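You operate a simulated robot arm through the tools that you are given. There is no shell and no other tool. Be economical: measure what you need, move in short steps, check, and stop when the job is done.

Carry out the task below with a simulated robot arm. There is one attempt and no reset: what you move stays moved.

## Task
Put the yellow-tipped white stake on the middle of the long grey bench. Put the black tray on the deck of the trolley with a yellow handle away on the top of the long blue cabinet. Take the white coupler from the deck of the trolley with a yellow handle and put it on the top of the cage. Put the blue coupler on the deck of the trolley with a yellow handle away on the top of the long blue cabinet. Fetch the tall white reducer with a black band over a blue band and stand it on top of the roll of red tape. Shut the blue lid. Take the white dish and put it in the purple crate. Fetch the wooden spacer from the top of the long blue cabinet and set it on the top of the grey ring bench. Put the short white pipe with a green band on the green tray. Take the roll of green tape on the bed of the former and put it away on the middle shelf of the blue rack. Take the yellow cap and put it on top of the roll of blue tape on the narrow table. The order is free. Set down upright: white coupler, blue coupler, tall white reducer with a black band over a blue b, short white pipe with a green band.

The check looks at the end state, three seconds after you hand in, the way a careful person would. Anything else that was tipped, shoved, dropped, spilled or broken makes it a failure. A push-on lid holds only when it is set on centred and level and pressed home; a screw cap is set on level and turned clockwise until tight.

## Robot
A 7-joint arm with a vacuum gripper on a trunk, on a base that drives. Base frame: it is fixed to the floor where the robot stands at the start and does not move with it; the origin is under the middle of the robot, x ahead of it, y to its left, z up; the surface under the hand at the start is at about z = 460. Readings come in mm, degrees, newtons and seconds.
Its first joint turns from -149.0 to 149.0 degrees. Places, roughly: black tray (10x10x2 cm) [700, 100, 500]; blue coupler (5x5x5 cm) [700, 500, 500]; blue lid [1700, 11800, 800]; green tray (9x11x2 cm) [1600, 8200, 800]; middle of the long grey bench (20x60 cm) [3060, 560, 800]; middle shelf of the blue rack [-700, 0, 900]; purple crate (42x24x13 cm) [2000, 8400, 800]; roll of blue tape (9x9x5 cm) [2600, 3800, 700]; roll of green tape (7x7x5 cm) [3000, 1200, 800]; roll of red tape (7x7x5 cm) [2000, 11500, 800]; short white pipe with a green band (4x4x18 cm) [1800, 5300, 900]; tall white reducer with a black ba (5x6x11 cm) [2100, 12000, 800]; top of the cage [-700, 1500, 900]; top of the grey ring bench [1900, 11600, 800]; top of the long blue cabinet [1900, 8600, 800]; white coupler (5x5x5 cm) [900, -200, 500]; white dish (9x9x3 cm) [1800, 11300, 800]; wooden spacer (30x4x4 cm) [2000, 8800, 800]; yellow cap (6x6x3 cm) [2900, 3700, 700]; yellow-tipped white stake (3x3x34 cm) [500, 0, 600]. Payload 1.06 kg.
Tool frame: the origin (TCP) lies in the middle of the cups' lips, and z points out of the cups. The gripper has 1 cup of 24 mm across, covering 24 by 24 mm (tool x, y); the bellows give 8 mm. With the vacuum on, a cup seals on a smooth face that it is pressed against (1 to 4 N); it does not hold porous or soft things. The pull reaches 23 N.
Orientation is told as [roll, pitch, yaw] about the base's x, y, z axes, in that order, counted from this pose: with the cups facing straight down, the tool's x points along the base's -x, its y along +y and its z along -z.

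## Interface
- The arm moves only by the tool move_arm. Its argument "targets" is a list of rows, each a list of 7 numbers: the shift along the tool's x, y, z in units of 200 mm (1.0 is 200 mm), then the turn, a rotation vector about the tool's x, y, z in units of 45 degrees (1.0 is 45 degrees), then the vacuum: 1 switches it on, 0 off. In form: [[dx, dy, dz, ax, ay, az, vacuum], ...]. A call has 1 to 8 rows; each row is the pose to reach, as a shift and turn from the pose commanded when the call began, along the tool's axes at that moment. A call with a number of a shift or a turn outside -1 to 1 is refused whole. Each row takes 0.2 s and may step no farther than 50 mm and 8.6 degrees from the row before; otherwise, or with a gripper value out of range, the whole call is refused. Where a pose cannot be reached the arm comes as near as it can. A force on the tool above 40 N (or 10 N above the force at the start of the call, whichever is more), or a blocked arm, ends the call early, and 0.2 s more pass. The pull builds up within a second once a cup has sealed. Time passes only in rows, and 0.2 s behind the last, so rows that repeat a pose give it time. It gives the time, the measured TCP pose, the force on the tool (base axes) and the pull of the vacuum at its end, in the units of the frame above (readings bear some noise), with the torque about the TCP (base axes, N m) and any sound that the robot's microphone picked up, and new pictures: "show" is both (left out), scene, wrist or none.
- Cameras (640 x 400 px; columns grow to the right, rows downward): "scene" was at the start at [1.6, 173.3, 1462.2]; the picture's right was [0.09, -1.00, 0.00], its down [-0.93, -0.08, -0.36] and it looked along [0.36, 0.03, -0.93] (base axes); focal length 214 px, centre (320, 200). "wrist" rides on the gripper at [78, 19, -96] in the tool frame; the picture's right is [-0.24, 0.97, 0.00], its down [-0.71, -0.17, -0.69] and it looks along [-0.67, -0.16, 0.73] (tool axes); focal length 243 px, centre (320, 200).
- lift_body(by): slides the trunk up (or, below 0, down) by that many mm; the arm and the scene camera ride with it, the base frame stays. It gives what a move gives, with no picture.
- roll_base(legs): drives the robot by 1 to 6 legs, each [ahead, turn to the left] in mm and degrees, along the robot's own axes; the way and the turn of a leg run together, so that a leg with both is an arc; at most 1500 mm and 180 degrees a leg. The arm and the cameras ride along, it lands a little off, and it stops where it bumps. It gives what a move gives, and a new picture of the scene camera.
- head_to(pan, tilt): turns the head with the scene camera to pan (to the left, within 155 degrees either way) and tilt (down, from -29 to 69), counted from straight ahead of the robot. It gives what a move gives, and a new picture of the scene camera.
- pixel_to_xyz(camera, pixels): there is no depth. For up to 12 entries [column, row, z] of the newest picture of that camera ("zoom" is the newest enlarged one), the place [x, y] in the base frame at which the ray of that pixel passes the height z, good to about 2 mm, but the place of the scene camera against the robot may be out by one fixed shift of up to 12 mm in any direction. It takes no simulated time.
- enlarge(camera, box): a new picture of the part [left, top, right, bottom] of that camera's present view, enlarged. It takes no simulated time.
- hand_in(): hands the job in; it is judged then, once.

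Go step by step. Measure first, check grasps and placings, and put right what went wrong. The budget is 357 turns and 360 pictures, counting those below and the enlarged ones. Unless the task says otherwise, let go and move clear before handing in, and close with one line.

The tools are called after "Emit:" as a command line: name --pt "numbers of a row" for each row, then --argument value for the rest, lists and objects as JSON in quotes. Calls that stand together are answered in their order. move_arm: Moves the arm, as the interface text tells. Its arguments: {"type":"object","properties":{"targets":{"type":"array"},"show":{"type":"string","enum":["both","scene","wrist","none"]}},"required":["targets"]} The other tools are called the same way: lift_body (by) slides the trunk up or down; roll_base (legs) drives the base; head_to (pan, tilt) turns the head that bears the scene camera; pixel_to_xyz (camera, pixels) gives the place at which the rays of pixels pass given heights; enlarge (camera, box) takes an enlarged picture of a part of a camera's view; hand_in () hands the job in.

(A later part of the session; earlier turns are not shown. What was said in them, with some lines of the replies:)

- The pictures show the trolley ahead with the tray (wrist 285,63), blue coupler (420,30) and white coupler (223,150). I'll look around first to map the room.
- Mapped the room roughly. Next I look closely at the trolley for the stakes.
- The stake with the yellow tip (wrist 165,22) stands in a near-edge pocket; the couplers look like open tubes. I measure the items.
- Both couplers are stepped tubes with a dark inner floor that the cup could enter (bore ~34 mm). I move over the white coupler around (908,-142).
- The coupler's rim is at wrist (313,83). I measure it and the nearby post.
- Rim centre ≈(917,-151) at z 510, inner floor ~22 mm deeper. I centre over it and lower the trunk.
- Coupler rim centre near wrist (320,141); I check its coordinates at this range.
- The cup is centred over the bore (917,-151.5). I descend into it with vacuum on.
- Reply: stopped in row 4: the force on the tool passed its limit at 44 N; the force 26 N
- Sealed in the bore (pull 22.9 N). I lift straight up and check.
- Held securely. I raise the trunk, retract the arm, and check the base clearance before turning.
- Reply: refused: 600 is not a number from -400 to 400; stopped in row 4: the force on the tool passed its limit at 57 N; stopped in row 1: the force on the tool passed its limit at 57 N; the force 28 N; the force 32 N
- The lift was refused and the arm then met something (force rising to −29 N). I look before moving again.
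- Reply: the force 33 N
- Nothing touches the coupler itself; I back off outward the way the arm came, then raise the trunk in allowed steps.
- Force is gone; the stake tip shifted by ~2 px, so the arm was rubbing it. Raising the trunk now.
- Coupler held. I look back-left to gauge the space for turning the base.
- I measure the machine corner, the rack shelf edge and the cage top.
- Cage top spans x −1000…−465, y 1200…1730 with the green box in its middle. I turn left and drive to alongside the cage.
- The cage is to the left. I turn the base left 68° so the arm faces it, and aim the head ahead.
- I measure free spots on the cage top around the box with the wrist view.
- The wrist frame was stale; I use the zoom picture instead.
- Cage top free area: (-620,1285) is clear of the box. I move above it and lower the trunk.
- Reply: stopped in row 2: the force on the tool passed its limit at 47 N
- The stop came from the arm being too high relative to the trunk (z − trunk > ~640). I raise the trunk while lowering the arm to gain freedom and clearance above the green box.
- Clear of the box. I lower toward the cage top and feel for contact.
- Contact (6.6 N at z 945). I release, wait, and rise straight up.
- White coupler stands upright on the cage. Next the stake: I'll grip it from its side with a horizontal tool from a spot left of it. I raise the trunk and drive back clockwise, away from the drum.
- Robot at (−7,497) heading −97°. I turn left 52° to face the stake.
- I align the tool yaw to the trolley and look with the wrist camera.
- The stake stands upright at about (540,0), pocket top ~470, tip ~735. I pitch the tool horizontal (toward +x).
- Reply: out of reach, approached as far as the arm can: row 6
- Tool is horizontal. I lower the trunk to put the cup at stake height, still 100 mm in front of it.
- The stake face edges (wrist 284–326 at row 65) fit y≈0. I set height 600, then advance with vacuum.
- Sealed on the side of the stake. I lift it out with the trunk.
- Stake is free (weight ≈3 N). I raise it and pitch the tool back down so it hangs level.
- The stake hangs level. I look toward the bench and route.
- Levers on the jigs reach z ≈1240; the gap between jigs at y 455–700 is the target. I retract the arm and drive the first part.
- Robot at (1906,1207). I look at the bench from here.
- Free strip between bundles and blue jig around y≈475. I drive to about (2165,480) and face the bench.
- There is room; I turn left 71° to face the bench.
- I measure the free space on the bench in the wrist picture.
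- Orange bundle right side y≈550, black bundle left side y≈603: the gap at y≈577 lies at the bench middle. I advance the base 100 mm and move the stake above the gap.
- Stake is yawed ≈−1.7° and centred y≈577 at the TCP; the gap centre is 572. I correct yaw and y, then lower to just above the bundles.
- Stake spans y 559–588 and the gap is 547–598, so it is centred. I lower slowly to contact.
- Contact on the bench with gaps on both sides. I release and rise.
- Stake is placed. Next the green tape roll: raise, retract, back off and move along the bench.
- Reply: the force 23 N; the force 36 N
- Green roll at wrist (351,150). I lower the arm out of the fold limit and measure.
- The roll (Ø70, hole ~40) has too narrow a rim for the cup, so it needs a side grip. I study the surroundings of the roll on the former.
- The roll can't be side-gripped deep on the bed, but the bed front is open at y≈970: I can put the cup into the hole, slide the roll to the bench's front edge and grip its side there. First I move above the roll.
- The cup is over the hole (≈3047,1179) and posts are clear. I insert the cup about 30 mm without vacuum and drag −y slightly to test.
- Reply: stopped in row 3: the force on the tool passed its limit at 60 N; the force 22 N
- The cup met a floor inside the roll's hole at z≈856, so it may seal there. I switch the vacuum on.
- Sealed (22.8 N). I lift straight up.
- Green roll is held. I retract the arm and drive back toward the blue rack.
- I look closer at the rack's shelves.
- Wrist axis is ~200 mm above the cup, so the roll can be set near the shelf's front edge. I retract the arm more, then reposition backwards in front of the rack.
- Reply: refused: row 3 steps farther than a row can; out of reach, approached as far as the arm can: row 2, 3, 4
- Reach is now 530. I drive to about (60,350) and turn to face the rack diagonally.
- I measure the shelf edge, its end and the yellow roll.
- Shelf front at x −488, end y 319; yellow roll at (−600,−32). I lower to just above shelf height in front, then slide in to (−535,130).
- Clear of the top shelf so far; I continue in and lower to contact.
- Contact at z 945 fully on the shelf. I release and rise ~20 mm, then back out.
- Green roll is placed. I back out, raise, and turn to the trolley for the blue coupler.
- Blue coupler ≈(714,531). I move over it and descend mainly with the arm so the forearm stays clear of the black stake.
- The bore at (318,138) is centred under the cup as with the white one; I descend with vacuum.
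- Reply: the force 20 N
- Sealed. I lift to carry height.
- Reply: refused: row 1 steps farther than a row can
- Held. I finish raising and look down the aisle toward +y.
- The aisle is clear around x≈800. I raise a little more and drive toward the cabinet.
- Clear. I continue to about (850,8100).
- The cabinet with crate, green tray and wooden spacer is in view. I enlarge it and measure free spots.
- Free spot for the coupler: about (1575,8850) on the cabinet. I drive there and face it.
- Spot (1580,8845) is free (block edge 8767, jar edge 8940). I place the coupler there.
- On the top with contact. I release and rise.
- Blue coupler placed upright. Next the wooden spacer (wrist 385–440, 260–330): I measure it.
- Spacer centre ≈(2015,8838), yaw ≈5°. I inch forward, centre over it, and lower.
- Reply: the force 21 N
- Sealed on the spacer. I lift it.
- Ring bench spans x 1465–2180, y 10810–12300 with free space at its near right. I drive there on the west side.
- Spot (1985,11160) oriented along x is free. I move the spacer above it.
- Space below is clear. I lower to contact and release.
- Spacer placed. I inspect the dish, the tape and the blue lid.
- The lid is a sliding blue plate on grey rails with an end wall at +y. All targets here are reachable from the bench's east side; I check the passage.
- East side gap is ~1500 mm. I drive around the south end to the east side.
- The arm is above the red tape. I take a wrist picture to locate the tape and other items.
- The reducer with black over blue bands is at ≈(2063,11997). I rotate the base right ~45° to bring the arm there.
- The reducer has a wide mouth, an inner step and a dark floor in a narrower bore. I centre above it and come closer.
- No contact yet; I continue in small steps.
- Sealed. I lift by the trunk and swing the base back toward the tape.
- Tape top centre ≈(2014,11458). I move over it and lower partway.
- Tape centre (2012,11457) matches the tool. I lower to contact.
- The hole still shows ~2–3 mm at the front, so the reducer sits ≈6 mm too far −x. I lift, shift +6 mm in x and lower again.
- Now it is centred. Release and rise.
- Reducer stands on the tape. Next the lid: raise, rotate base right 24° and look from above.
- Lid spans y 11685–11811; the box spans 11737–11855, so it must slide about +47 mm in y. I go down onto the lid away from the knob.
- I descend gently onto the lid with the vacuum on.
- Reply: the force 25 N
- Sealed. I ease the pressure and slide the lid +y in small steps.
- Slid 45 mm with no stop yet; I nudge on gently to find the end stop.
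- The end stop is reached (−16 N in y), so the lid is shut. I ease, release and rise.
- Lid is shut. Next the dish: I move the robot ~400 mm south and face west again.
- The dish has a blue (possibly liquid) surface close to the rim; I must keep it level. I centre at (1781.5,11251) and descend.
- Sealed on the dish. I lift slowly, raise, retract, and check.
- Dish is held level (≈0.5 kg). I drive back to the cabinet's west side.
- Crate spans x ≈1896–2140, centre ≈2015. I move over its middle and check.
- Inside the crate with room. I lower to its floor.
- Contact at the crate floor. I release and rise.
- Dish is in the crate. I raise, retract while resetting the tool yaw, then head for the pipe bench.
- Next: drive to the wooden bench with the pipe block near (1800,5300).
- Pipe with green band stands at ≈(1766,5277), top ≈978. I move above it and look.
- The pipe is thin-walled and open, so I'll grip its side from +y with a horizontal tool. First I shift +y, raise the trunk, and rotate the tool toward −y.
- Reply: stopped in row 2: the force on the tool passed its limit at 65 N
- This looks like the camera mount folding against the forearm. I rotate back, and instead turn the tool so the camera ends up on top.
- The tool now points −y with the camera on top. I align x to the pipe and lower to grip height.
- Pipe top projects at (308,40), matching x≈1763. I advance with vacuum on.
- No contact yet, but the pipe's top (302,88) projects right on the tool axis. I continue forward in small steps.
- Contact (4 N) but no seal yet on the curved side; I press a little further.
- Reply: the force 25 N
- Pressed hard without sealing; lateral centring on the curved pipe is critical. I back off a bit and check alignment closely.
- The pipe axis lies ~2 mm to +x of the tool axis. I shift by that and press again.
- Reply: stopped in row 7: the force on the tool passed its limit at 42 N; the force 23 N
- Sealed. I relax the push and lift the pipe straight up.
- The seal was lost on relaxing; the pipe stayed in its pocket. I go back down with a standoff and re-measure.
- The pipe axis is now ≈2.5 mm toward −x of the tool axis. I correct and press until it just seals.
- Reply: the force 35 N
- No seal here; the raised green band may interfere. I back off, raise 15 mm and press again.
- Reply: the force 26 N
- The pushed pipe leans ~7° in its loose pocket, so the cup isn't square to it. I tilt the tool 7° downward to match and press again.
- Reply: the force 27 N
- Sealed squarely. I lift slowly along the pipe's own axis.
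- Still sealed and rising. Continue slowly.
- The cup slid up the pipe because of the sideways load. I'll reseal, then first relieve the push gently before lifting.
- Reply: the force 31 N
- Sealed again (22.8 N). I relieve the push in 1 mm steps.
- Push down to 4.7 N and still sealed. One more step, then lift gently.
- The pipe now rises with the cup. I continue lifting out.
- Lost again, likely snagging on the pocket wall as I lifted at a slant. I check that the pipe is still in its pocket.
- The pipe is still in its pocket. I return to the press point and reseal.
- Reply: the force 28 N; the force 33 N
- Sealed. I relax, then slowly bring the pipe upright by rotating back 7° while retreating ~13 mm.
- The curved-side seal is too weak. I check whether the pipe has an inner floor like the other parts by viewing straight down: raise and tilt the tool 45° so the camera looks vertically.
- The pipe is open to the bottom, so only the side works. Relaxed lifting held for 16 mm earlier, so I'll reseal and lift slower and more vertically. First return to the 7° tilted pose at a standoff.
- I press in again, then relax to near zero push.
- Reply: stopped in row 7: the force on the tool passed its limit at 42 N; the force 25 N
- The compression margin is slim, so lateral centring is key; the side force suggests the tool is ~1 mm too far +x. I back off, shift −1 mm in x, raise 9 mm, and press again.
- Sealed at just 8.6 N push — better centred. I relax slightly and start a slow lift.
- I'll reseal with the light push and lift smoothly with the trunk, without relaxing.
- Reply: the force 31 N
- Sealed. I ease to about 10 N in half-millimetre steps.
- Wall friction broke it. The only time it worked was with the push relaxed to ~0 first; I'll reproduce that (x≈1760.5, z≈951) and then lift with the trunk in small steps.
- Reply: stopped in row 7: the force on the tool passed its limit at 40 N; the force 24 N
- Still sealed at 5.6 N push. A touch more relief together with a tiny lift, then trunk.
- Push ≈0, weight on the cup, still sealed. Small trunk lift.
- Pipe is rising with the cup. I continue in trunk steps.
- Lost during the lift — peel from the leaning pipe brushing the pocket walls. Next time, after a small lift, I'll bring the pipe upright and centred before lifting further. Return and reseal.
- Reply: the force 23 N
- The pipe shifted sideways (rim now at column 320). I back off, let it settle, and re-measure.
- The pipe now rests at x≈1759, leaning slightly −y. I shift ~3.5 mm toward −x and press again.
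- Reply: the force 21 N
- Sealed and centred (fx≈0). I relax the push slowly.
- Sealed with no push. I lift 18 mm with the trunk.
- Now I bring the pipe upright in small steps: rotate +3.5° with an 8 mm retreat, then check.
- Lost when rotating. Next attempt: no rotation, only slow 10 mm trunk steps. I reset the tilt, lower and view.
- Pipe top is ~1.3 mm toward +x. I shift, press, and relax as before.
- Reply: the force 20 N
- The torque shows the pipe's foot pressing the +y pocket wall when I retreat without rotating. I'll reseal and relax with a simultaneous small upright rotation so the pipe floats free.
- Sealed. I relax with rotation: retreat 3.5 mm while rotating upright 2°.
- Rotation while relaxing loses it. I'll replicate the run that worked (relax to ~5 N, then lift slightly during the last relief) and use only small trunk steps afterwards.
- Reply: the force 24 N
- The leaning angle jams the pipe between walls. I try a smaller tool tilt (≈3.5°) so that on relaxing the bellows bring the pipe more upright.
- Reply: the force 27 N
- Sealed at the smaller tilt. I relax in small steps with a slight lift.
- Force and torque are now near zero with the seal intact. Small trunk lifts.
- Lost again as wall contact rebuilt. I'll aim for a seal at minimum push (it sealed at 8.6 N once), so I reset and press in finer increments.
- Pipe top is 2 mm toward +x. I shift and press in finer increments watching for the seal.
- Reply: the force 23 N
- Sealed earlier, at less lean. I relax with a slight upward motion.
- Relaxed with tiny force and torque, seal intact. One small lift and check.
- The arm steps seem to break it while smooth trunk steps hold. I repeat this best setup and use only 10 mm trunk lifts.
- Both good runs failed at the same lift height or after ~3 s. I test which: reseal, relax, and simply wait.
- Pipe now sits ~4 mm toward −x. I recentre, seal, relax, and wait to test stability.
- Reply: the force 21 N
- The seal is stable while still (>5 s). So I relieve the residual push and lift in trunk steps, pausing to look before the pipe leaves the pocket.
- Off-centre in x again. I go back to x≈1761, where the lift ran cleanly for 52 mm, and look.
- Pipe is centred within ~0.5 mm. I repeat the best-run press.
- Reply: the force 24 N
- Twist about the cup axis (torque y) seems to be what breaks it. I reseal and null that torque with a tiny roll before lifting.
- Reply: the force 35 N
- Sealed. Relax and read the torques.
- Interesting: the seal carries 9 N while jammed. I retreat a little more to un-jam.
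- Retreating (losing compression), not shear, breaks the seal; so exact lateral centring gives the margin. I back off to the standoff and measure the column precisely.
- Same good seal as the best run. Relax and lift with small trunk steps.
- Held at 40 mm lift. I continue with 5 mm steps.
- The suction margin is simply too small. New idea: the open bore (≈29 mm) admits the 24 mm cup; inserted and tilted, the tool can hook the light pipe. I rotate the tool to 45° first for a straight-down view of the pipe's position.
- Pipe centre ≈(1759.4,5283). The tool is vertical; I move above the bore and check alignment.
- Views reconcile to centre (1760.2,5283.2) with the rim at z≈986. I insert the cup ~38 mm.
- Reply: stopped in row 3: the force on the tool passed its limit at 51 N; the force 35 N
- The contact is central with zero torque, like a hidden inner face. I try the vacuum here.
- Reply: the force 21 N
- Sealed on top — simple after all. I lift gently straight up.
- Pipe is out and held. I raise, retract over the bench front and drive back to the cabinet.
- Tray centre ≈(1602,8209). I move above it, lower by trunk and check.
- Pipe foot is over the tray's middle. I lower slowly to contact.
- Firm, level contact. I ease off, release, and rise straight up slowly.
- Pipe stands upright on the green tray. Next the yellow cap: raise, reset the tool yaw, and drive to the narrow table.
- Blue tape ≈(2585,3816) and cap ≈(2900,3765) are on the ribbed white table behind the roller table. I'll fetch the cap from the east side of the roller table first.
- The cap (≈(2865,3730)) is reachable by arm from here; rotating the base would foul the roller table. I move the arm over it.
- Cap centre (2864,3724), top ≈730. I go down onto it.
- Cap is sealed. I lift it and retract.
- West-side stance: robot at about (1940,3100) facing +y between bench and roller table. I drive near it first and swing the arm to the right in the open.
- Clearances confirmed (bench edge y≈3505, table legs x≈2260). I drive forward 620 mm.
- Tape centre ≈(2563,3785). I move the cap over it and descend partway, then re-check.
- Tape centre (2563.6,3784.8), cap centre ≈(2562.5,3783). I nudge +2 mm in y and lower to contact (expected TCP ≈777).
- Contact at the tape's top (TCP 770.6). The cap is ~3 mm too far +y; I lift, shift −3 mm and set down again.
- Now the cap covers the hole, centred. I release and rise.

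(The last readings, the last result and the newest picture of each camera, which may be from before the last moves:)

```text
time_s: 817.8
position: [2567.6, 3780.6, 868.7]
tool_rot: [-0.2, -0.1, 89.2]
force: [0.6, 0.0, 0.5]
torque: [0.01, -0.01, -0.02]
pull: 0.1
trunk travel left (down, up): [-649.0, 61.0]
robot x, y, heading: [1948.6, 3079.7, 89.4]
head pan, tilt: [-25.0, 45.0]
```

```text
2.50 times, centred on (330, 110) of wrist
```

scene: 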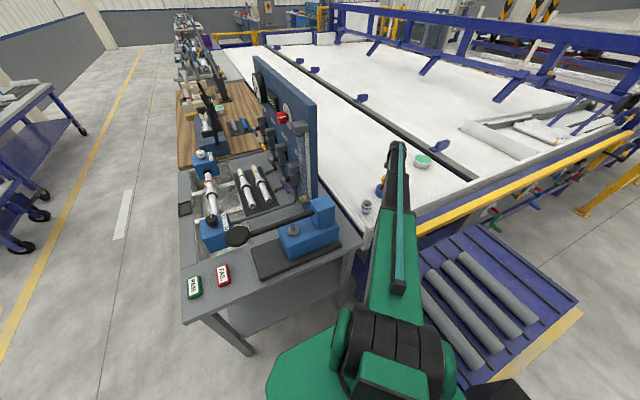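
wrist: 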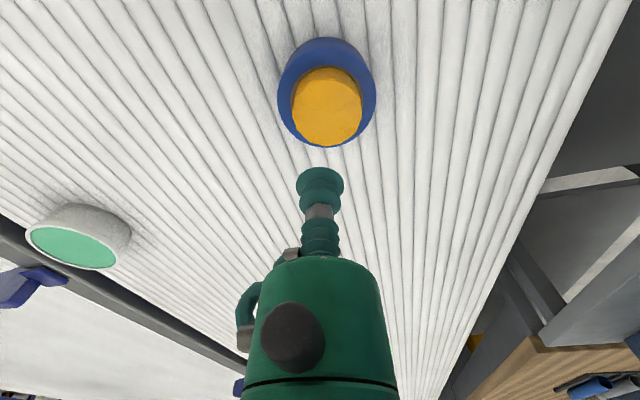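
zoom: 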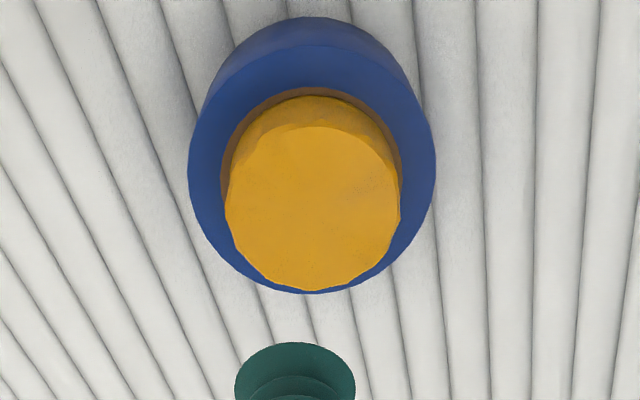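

Cap is on the roll. Last item: the black tray. I raise, retract, and drive backwards to the trolley's front with the arm pointing away from the rack.

Emit:
move_arm --pt "0 0 -0.24 0 0 0 0" --pt "0 0 -0.48 0 0 0 0" --pt "0 0 -0.72 0 0 0 0" --pt "0 0 -0.96 0 0 0 0" --show "none"

Emit:
move_arm --pt "0.15 0.14 -0.05 0 0 0 0" --pt "0.3 0.28 -0.1 0 0 0 0" --pt "0.45 0.42 -0.15 0 0 0 0" --pt "0.6 0.56 -0.2 0 0 0 0" --pt "0.75 0.7 -0.25 0 0 0 0" --show "none"

Emit:
roll_base --legs '[[-640, 0], [0, -54.4], [-1500, 0], [-497, 0], [0, 41.1], [-983, 0]]'

```text
time_s: 818.8
position: [2566.2, 3782.0, 1062.0]
tool_rot: [-0.2, -0.1, 89.3]
force: [0.0, -0.5, 0.5]
torque: [0.02, 0.06, -0.04]
pull: 0.0
trunk travel left (down, up): [-649.0, 61.0]
robot x, y, heading: [1949.5, 3078.4, 89.2]
head pan, tilt: [-25.0, 45.0]
```

```text
time_s: 820.0
position: [2422.2, 3630.1, 1110.6]
tool_rot: [-0.2, -0.2, 89.3]
force: [0.3, 0.5, -0.4]
torque: [0.01, -0.02, 0.02]
pull: 0.1
trunk travel left (down, up): [-649.0, 61.0]
robot x, y, heading: [1949.2, 3081.8, 89.2]
head pan, tilt: [-25.0, 45.0]
```

```text
time_s: 842.1
position: [641.0, 791.3, 1109.2]
tool_rot: [-0.2, 0.1, 75.5]
force: [0.7, 1.2, 0.4]
torque: [0.0, 0.02, -0.01]
pull: 0.1
trunk travel left (down, up): [-649.0, 61.0]
robot x, y, heading: [51.3, 368.6, 75.4]
head pan, tilt: [-25.0, 45.0]
```

scene: 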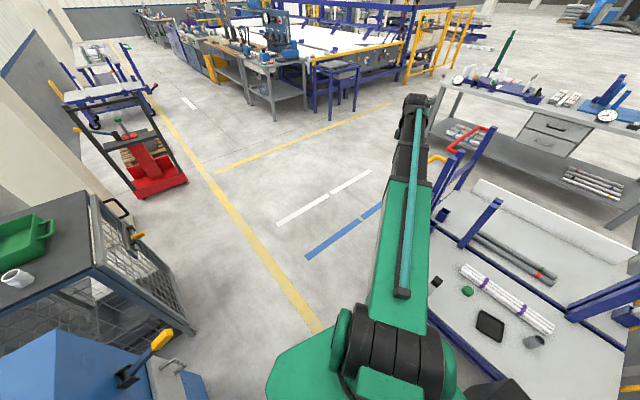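

Emit:
roll_base --legs '[[0, -53.6]]'

Emit:
move_arm --pt "0 0 0.2 0 0 0 0" --pt "0 0 0.4 0 0 0 0" --show "wrist"

```text
time_s: 844.9
position: [740.0, 144.1, 1108.9]
tool_rot: [-0.1, 0.0, 22.0]
force: [-0.2, 0.0, -0.6]
torque: [0.0, -0.01, 0.01]
pull: 0.0
trunk travel left (down, up): [-649.0, 61.0]
robot x, y, heading: [44.7, 367.4, 21.7]
head pan, tilt: [-25.0, 45.0]
```

scene: 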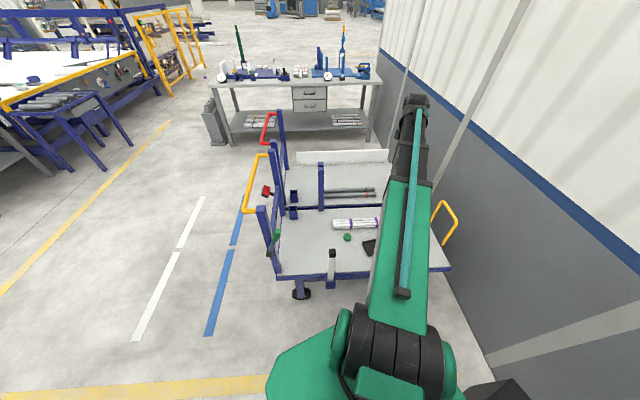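

```text
time_s: 845.5
position: [739.6, 145.1, 1029.3]
tool_rot: [-0.2, -0.1, 22.1]
force: [-0.3, -0.3, 0.3]
torque: [0.0, -0.03, 0.02]
pull: 0.0
trunk travel left (down, up): [-649.0, 61.0]
robot x, y, heading: [49.8, 366.0, 21.9]
head pan, tilt: [-25.0, 45.0]
```

wrist: 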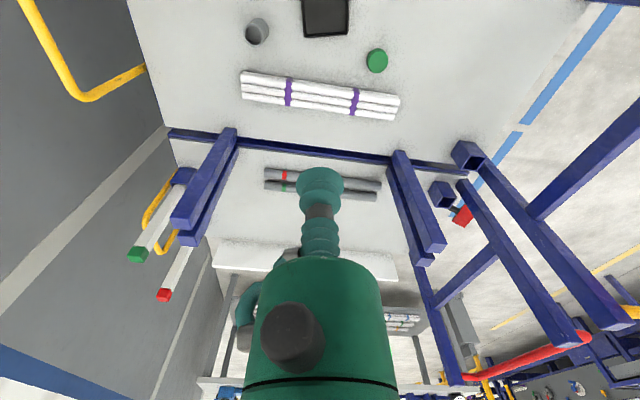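

Emit:
pixel_to_xyz --camera "wrist" --pixels '[[305, 37, 475], [349, 34, 475], [303, 2, 475], [349, 2, 475], [327, 14, 463]]'

Emit:
move_arm --pt "0.1 0 0.2 0 0 0 0" --pt "0.2 0 0.4 0 0 0 0" --pt "0.25 0 0.6 0 0 0 0" --pt "0.25 0 0.8 0 0 0 0" --pt "0.25 0 1 0 0 0 0" --show "none"

Emit:
move_arm --pt "0 0 0.2 0 0 0 0" --pt "0 0 0.4 0 0 0 0" --pt "0 0 0.5 0 0 0 0" --show "wrist"

```text
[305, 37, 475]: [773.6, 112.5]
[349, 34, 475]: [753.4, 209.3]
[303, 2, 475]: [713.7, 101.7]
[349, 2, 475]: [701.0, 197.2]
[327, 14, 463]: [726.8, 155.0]
```

```text
time_s: 846.7
position: [696.9, 125.7, 830.1]
tool_rot: [-0.3, -0.1, 22.0]
force: [-0.6, 0.1, 0.1]
torque: [0.0, 0.02, -0.02]
pull: 0.1
trunk travel left (down, up): [-649.0, 61.0]
robot x, y, heading: [50.1, 366.8, 21.7]
head pan, tilt: [-25.0, 45.0]
```

```text
time_s: 847.5
position: [695.4, 125.1, 729.2]
tool_rot: [-0.1, 0.0, 22.0]
force: [0.3, -0.5, 0.6]
torque: [0.0, 0.01, 0.0]
pull: 0.0
trunk travel left (down, up): [-649.0, 61.0]
robot x, y, heading: [52.4, 371.1, 22.1]
head pan, tilt: [-25.0, 45.0]
```

wrist: 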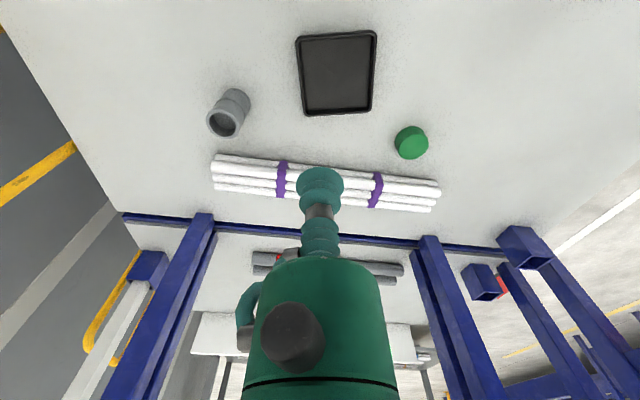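

Emit:
pixel_to_xyz --camera "wrist" --pixels '[[338, 75, 465], [297, 37, 478], [376, 31, 478], [371, 110, 478], [303, 114, 478]]'

```text
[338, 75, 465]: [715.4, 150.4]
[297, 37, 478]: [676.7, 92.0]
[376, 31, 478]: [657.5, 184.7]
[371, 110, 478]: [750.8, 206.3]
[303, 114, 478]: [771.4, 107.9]
```

Tray centre ≈(714,148). I go down onto its floor.

Emit:
move_arm --pt "-0.06 0.035 0.2 0 0 0 0" --pt "-0.129 0.07 0.4 0 0 0 0" --pt "-0.129 0.07 0.6 0 0 0 0" --pt "-0.129 0.07 0.8 0 0 0 0" --pt "-0.129 0.07 1 0 0 0 0" --show "wrist"

Emit:
move_arm --pt "0 0 0.2 0 0 0 1" --pt "0 0 0.27 0 0 0 1" --pt "0 0 0.3 0 0 0 1" --pt "0 0 0.32 0 0 0 1" --pt "0 0 0.335 0 0 0 1" --pt "0 0 0.345 0 0 0 1" --show "none"

```text
time_s: 848.7
position: [714.0, 147.4, 527.3]
tool_rot: [-0.2, -0.1, 22.0]
force: [-0.5, 0.1, -0.3]
torque: [-0.01, -0.01, 0.0]
pull: 0.0
trunk travel left (down, up): [-649.0, 61.0]
robot x, y, heading: [49.1, 368.9, 21.7]
head pan, tilt: [-25.0, 45.0]
```

wrist: 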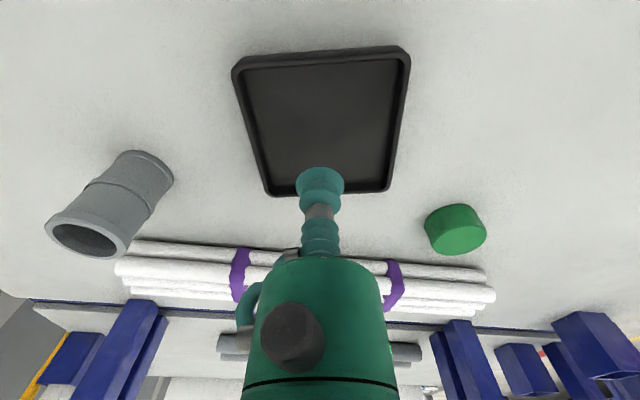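

```text
time_s: 850.1
position: [714.8, 145.6, 461.2]
tool_rot: [-0.3, -0.2, 21.9]
force: [2.7, -2.5, 18.7]
torque: [0.07, 0.12, 0.03]
pull: 22.9
trunk travel left (down, up): [-649.0, 61.0]
robot x, y, heading: [48.7, 367.0, 21.7]
head pan, tilt: [-25.0, 45.0]
```

Sealed on the tray floor. I lift it up and out.

Emit:
move_arm --pt "0 0 -0.03 0 0 0 1" --pt "0 0 -0.1 0 0 0 1" --pt "0 0 -0.3 0 0 0 1" --pt "0 0 -0.55 0 0 0 1" --pt "0 0 -0.8 0 0 0 1" --pt "0 0 -1 0 0 0 1" --show "none"

Emit:
move_arm --pt "0 0 -0.25 0 0 0 1" --pt "0 0 -0.5 0 0 0 1" --pt "0 0 -0.75 0 0 0 1" --pt "0 0 -1 0 0 0 1" --show "none"

Emit:
move_arm --pt "0 0 -0.25 0 0 0 1" --pt "0 0 -0.5 0 0 0 1" --pt "0 0 -0.75 0 0 0 1" --pt "0 0 -1 0 0 0 1" --show "none"

Emit:
lift_body --by 55

Emit:
move_arm --pt "0 0 -0.1 0 0 0 1" --show "both"

```text
time_s: 851.5
position: [715.8, 146.0, 661.5]
tool_rot: [-0.1, -0.1, 22.0]
force: [0.8, 0.7, -4.5]
torque: [-0.04, 0.0, -0.02]
pull: 22.7
trunk travel left (down, up): [-649.0, 61.0]
robot x, y, heading: [54.6, 370.8, 21.8]
head pan, tilt: [-25.0, 45.0]
```

```text
time_s: 852.5
position: [712.5, 145.2, 860.0]
tool_rot: [-0.2, -0.1, 22.0]
force: [-0.2, -0.1, -4.7]
torque: [0.0, 0.02, 0.02]
pull: 22.5
trunk travel left (down, up): [-649.0, 61.0]
robot x, y, heading: [50.0, 367.5, 21.8]
head pan, tilt: [-25.0, 45.0]
```

```text
time_s: 853.5
position: [712.6, 147.3, 1062.3]
tool_rot: [-0.2, -0.1, 21.9]
force: [-0.1, 0.4, -5.0]
torque: [0.01, 0.02, 0.02]
pull: 23.4
trunk travel left (down, up): [-649.0, 61.0]
robot x, y, heading: [52.8, 369.7, 21.9]
head pan, tilt: [-25.0, 45.0]
```

```text
time_s: 854.5
position: [712.6, 147.7, 1117.2]
tool_rot: [-0.2, -0.1, 22.0]
force: [0.5, -0.5, -4.5]
torque: [-0.02, -0.01, -0.01]
pull: 23.0
trunk travel left (down, up): [-704.0, 6.0]
robot x, y, heading: [50.1, 366.5, 21.8]
head pan, tilt: [-25.0, 45.0]
```

```text
time_s: 854.9
position: [713.6, 148.1, 1136.5]
tool_rot: [-0.2, -0.2, 22.1]
force: [-0.3, 0.7, -4.2]
torque: [0.01, 0.01, -0.03]
pull: 23.0
trunk travel left (down, up): [-704.0, 6.0]
robot x, y, heading: [47.2, 363.8, 21.9]
head pan, tilt: [-25.0, 45.0]
```

scene: 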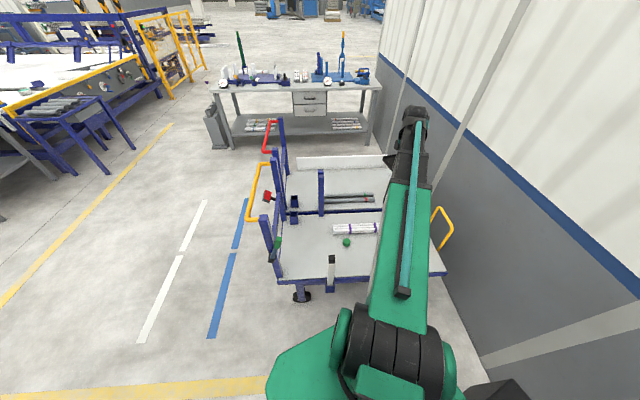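
wrist: 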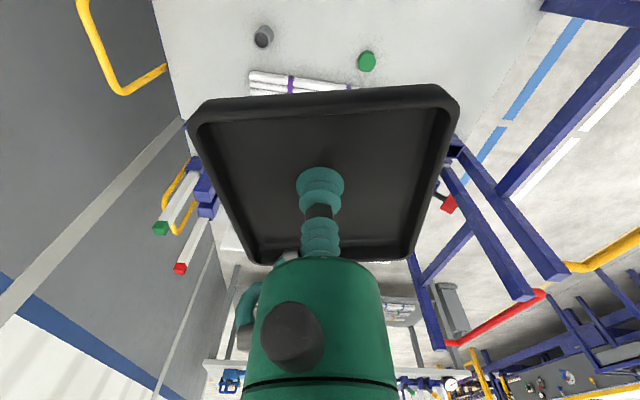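

Tray is held level. I drive to the cabinet.

Emit:
roll_base --legs '[[0, 61.7], [808, 0], [0, -23.1], [1321, 0], [0, 29.5], [1500, 0]]'

```text
time_s: 877.9
position: [1249.3, 4363.5, 1135.9]
tool_rot: [-0.1, -0.2, 90.6]
force: [0.0, 0.3, -3.5]
torque: [-0.03, 0.0, -0.01]
pull: 23.7
trunk travel left (down, up): [-704.0, 6.0]
robot x, y, heading: [800.2, 3823.9, 90.6]
head pan, tilt: [-25.0, 45.0]
```

scene: 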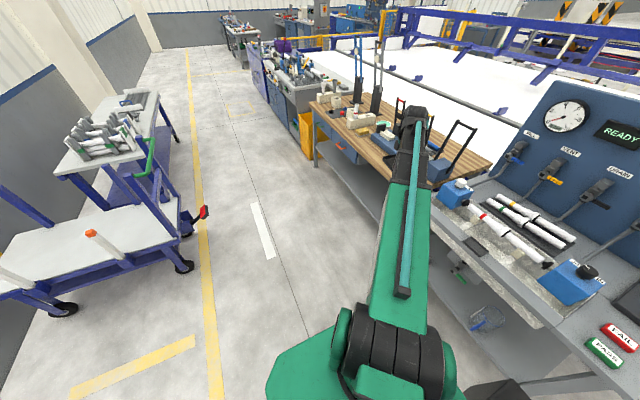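

Emit:
roll_base --legs '[[0, -0.6], [1500, 0], [1500, 0], [1500, 0], [310, 0]]'

Emit:
roll_base --legs '[[0, -50], [285, 0]]'

Emit:
move_arm --pt "0 0 0 0 0 0 1" --show "wrist"

```text
time_s: 901.4
position: [1237.4, 9188.4, 1136.1]
tool_rot: [-0.2, -0.1, 91.1]
force: [-0.5, 0.2, -4.3]
torque: [-0.05, -0.01, -0.01]
pull: 23.1
trunk travel left (down, up): [-704.0, 6.0]
robot x, y, heading: [797.2, 8647.9, 90.5]
head pan, tilt: [-25.0, 45.0]
```

scene: 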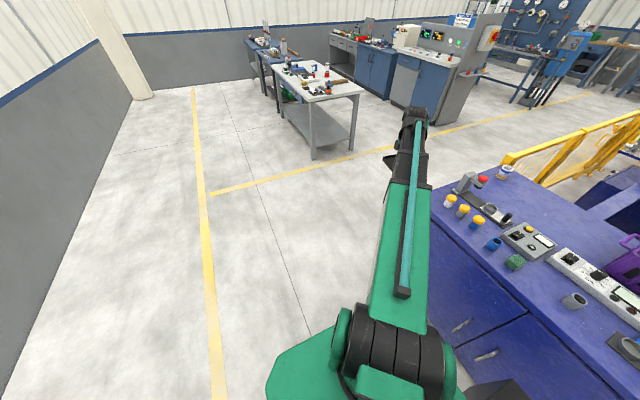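

```text
time_s: 905.7
position: [1707.7, 8837.3, 1135.9]
tool_rot: [-0.3, 0.0, 40.8]
force: [-0.4, 0.5, -4.9]
torque: [-0.03, 0.02, 0.03]
pull: 23.3
trunk travel left (down, up): [-704.0, 6.0]
robot x, y, heading: [1008.3, 8834.1, 40.6]
head pan, tilt: [-25.0, 45.0]
```

scene: 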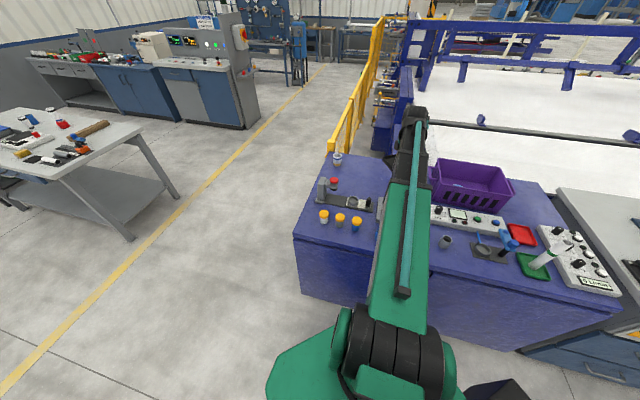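

```text
time_s: 906.1
position: [1709.1, 8837.0, 1136.1]
tool_rot: [-0.2, -0.1, 40.8]
force: [0.5, -0.1, -4.4]
torque: [0.01, 0.0, 0.0]
pull: 22.5
trunk travel left (down, up): [-704.0, 6.0]
robot x, y, heading: [1007.9, 8831.1, 40.3]
head pan, tilt: [-25.0, 45.0]
```

wrist: 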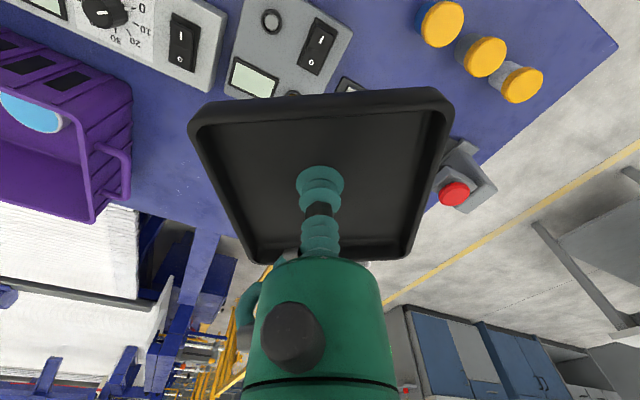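

Free area behind the control box where the spacer lay. I extend to (1955,8835).

Emit:
move_arm --pt "-0.154 -0.135 0.05 0 0 0 1" --pt "-0.308 -0.27 0.1 0 0 0 1" --pt "-0.462 -0.405 0.15 0 0 0 1" --pt "-0.617 -0.54 0.2 0 0 0 1" --pt "-0.771 -0.675 0.25 0 0 0 1" --pt "-0.925 -0.81 0.3 0 0 0 1" --show "none"

Emit:
lift_body --by -170

Emit:
move_arm --pt "0 0 0 0 0 0 1" --show "both"

```text
time_s: 907.5
position: [1954.9, 8834.8, 1076.3]
tool_rot: [-0.2, -0.1, 40.7]
force: [0.6, -0.1, -3.9]
torque: [0.0, 0.01, -0.01]
pull: 22.7
trunk travel left (down, up): [-704.0, 6.0]
robot x, y, heading: [1009.7, 8824.7, 40.6]
head pan, tilt: [-25.0, 45.0]
```

```text
time_s: 909.4
position: [1954.4, 8834.0, 907.5]
tool_rot: [-0.1, -0.1, 40.8]
force: [0.4, 0.3, -4.0]
torque: [-0.02, 0.01, -0.01]
pull: 23.3
trunk travel left (down, up): [-534.0, 176.0]
robot x, y, heading: [1010.4, 8830.7, 40.4]
head pan, tilt: [-25.0, 45.0]
```

```text
time_s: 909.8
position: [1955.4, 8834.8, 907.1]
tool_rot: [-0.3, -0.1, 40.7]
force: [-0.6, -0.2, -3.8]
torque: [-0.06, 0.06, 0.01]
pull: 22.5
trunk travel left (down, up): [-534.0, 176.0]
robot x, y, heading: [1009.5, 8832.2, 40.5]
head pan, tilt: [-25.0, 45.0]
```

scene: 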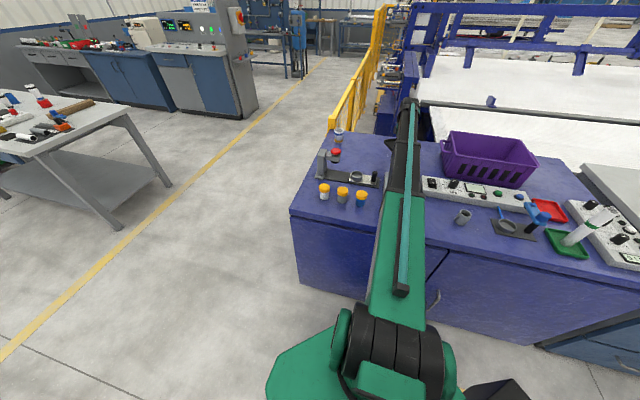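
wrist: 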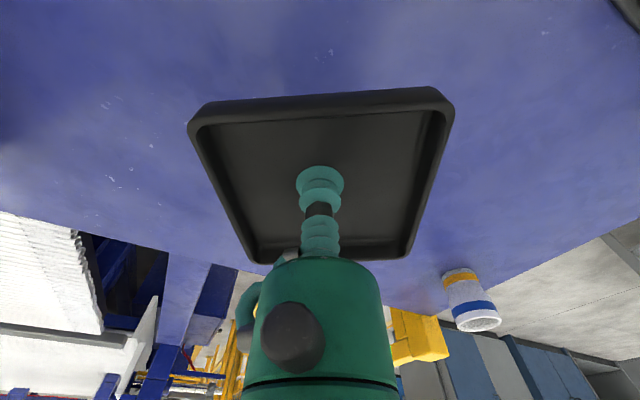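

Clear below. I lower with the arm to contact.

Emit:
move_arm --pt "0 0 0.2 0 0 0 1" --pt "0 0 0.38 0 0 0 1" --pt "0 0 0.46 0 0 0 1" --pt "0 0 0.5 0 0 0 1" --pt "0 0 0.52 0 0 0 1" --pt "0 0 0.53 0 0 0 1" --show "wrist"

```text
time_s: 911.2
position: [1953.9, 8834.1, 804.3]
tool_rot: [-0.2, -0.2, 40.8]
force: [6.3, 0.9, 16.4]
torque: [0.08, 0.09, -0.01]
pull: 22.4
trunk travel left (down, up): [-534.0, 176.0]
robot x, y, heading: [1008.5, 8829.8, 40.4]
head pan, tilt: [-25.0, 45.0]
```

wrist: 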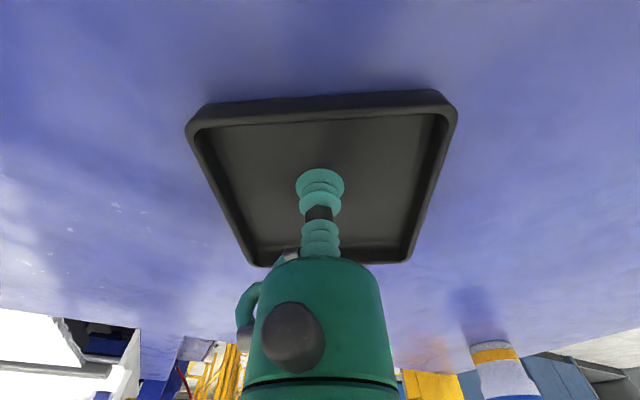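

Resting on the cabinet top. I release and rise.

Emit:
move_arm --pt "0 0 -0.015 0 0 0 0" --pt "0 0 -0.015 0 0 0 0" --pt "0 0 -0.02 0 0 0 0" --pt "0 0 -0.04 0 0 0 0" --pt "0 0 -0.15 0 0 0 0" --pt "0 0 -0.35 0 0 0 0" --pt "0 0 -0.55 0 0 0 0" --show "wrist"

Emit:
lift_body --by 170

Emit:
move_arm --pt "0.154 0.135 0 0 0 0 0" --pt "0.308 0.27 0 0 0 0 0" --pt "0.462 0.405 0 0 0 0 0" --pt "0.617 0.54 0 0 0 0 0" --pt "0.771 0.675 0 0 0 0 0" --show "both"

```text
time_s: 912.8
position: [1954.5, 8834.7, 909.2]
tool_rot: [-0.1, -0.1, 40.8]
force: [-0.5, -0.3, -0.1]
torque: [0.03, -0.01, -0.03]
pull: 0.1
trunk travel left (down, up): [-534.0, 176.0]
robot x, y, heading: [1005.7, 8829.6, 40.4]
head pan, tilt: [-25.0, 45.0]
```

wrist: 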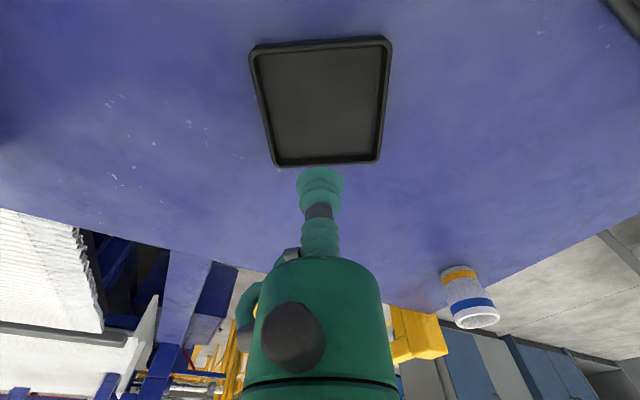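

```text
time_s: 914.7
position: [1954.2, 8834.1, 1081.6]
tool_rot: [-0.2, -0.1, 40.9]
force: [0.0, -0.3, 0.0]
torque: [0.0, 0.01, -0.01]
pull: 0.1
trunk travel left (down, up): [-704.0, 6.0]
robot x, y, heading: [1011.4, 8828.9, 40.5]
head pan, tilt: [-25.0, 45.0]
```

```text
time_s: 915.9
position: [1748.5, 8835.5, 1079.4]
tool_rot: [-0.3, -0.2, 40.8]
force: [-0.1, 0.1, -0.9]
torque: [0.01, 0.01, 0.02]
pull: 0.1
trunk travel left (down, up): [-704.0, 6.0]
robot x, y, heading: [1009.5, 8828.5, 40.6]
head pan, tilt: [-25.0, 45.0]
```

scene: 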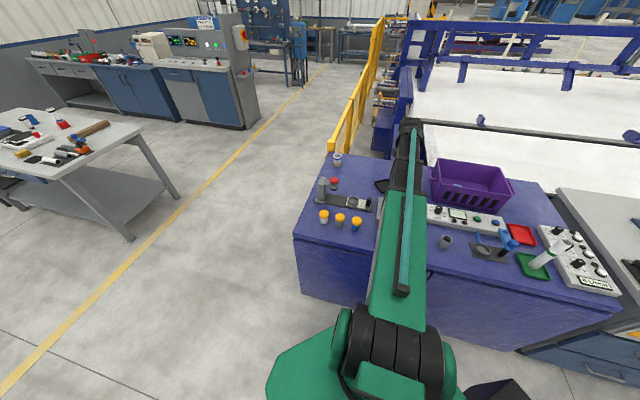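
wrist: 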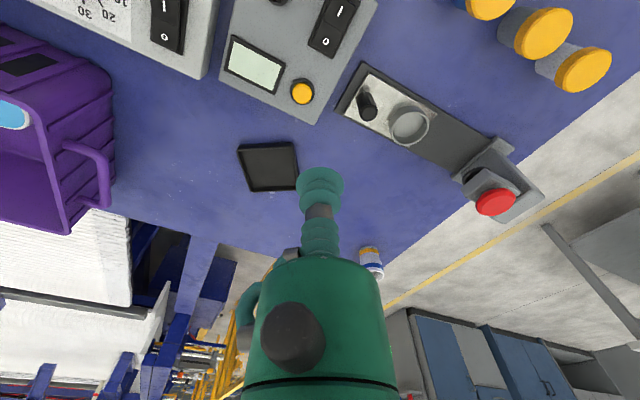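

Everything is placed. A last close look at the pipe on its tray before handing in.

Emit:
enlarge --camera "scene" --box '[400, 150, 630, 300]'

```text
2.67 times, centred on (515, 225) of scene
```

zoom: 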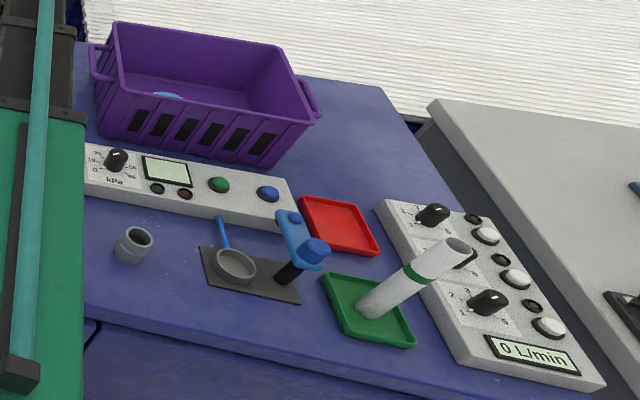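

The pipe stands on the tray, leaning in the image only by perspective like the neighbouring posts. The gripper is empty and clear, so I hand in.

Emit:
hand_in

```text
The job is handed in.
```

All eleven placements are done and the job is handed in, with the gripper empty and clear; the short white pipe dropped back into its holder several times before I found a working grip, and I did not go back to re-check the earlier placements.
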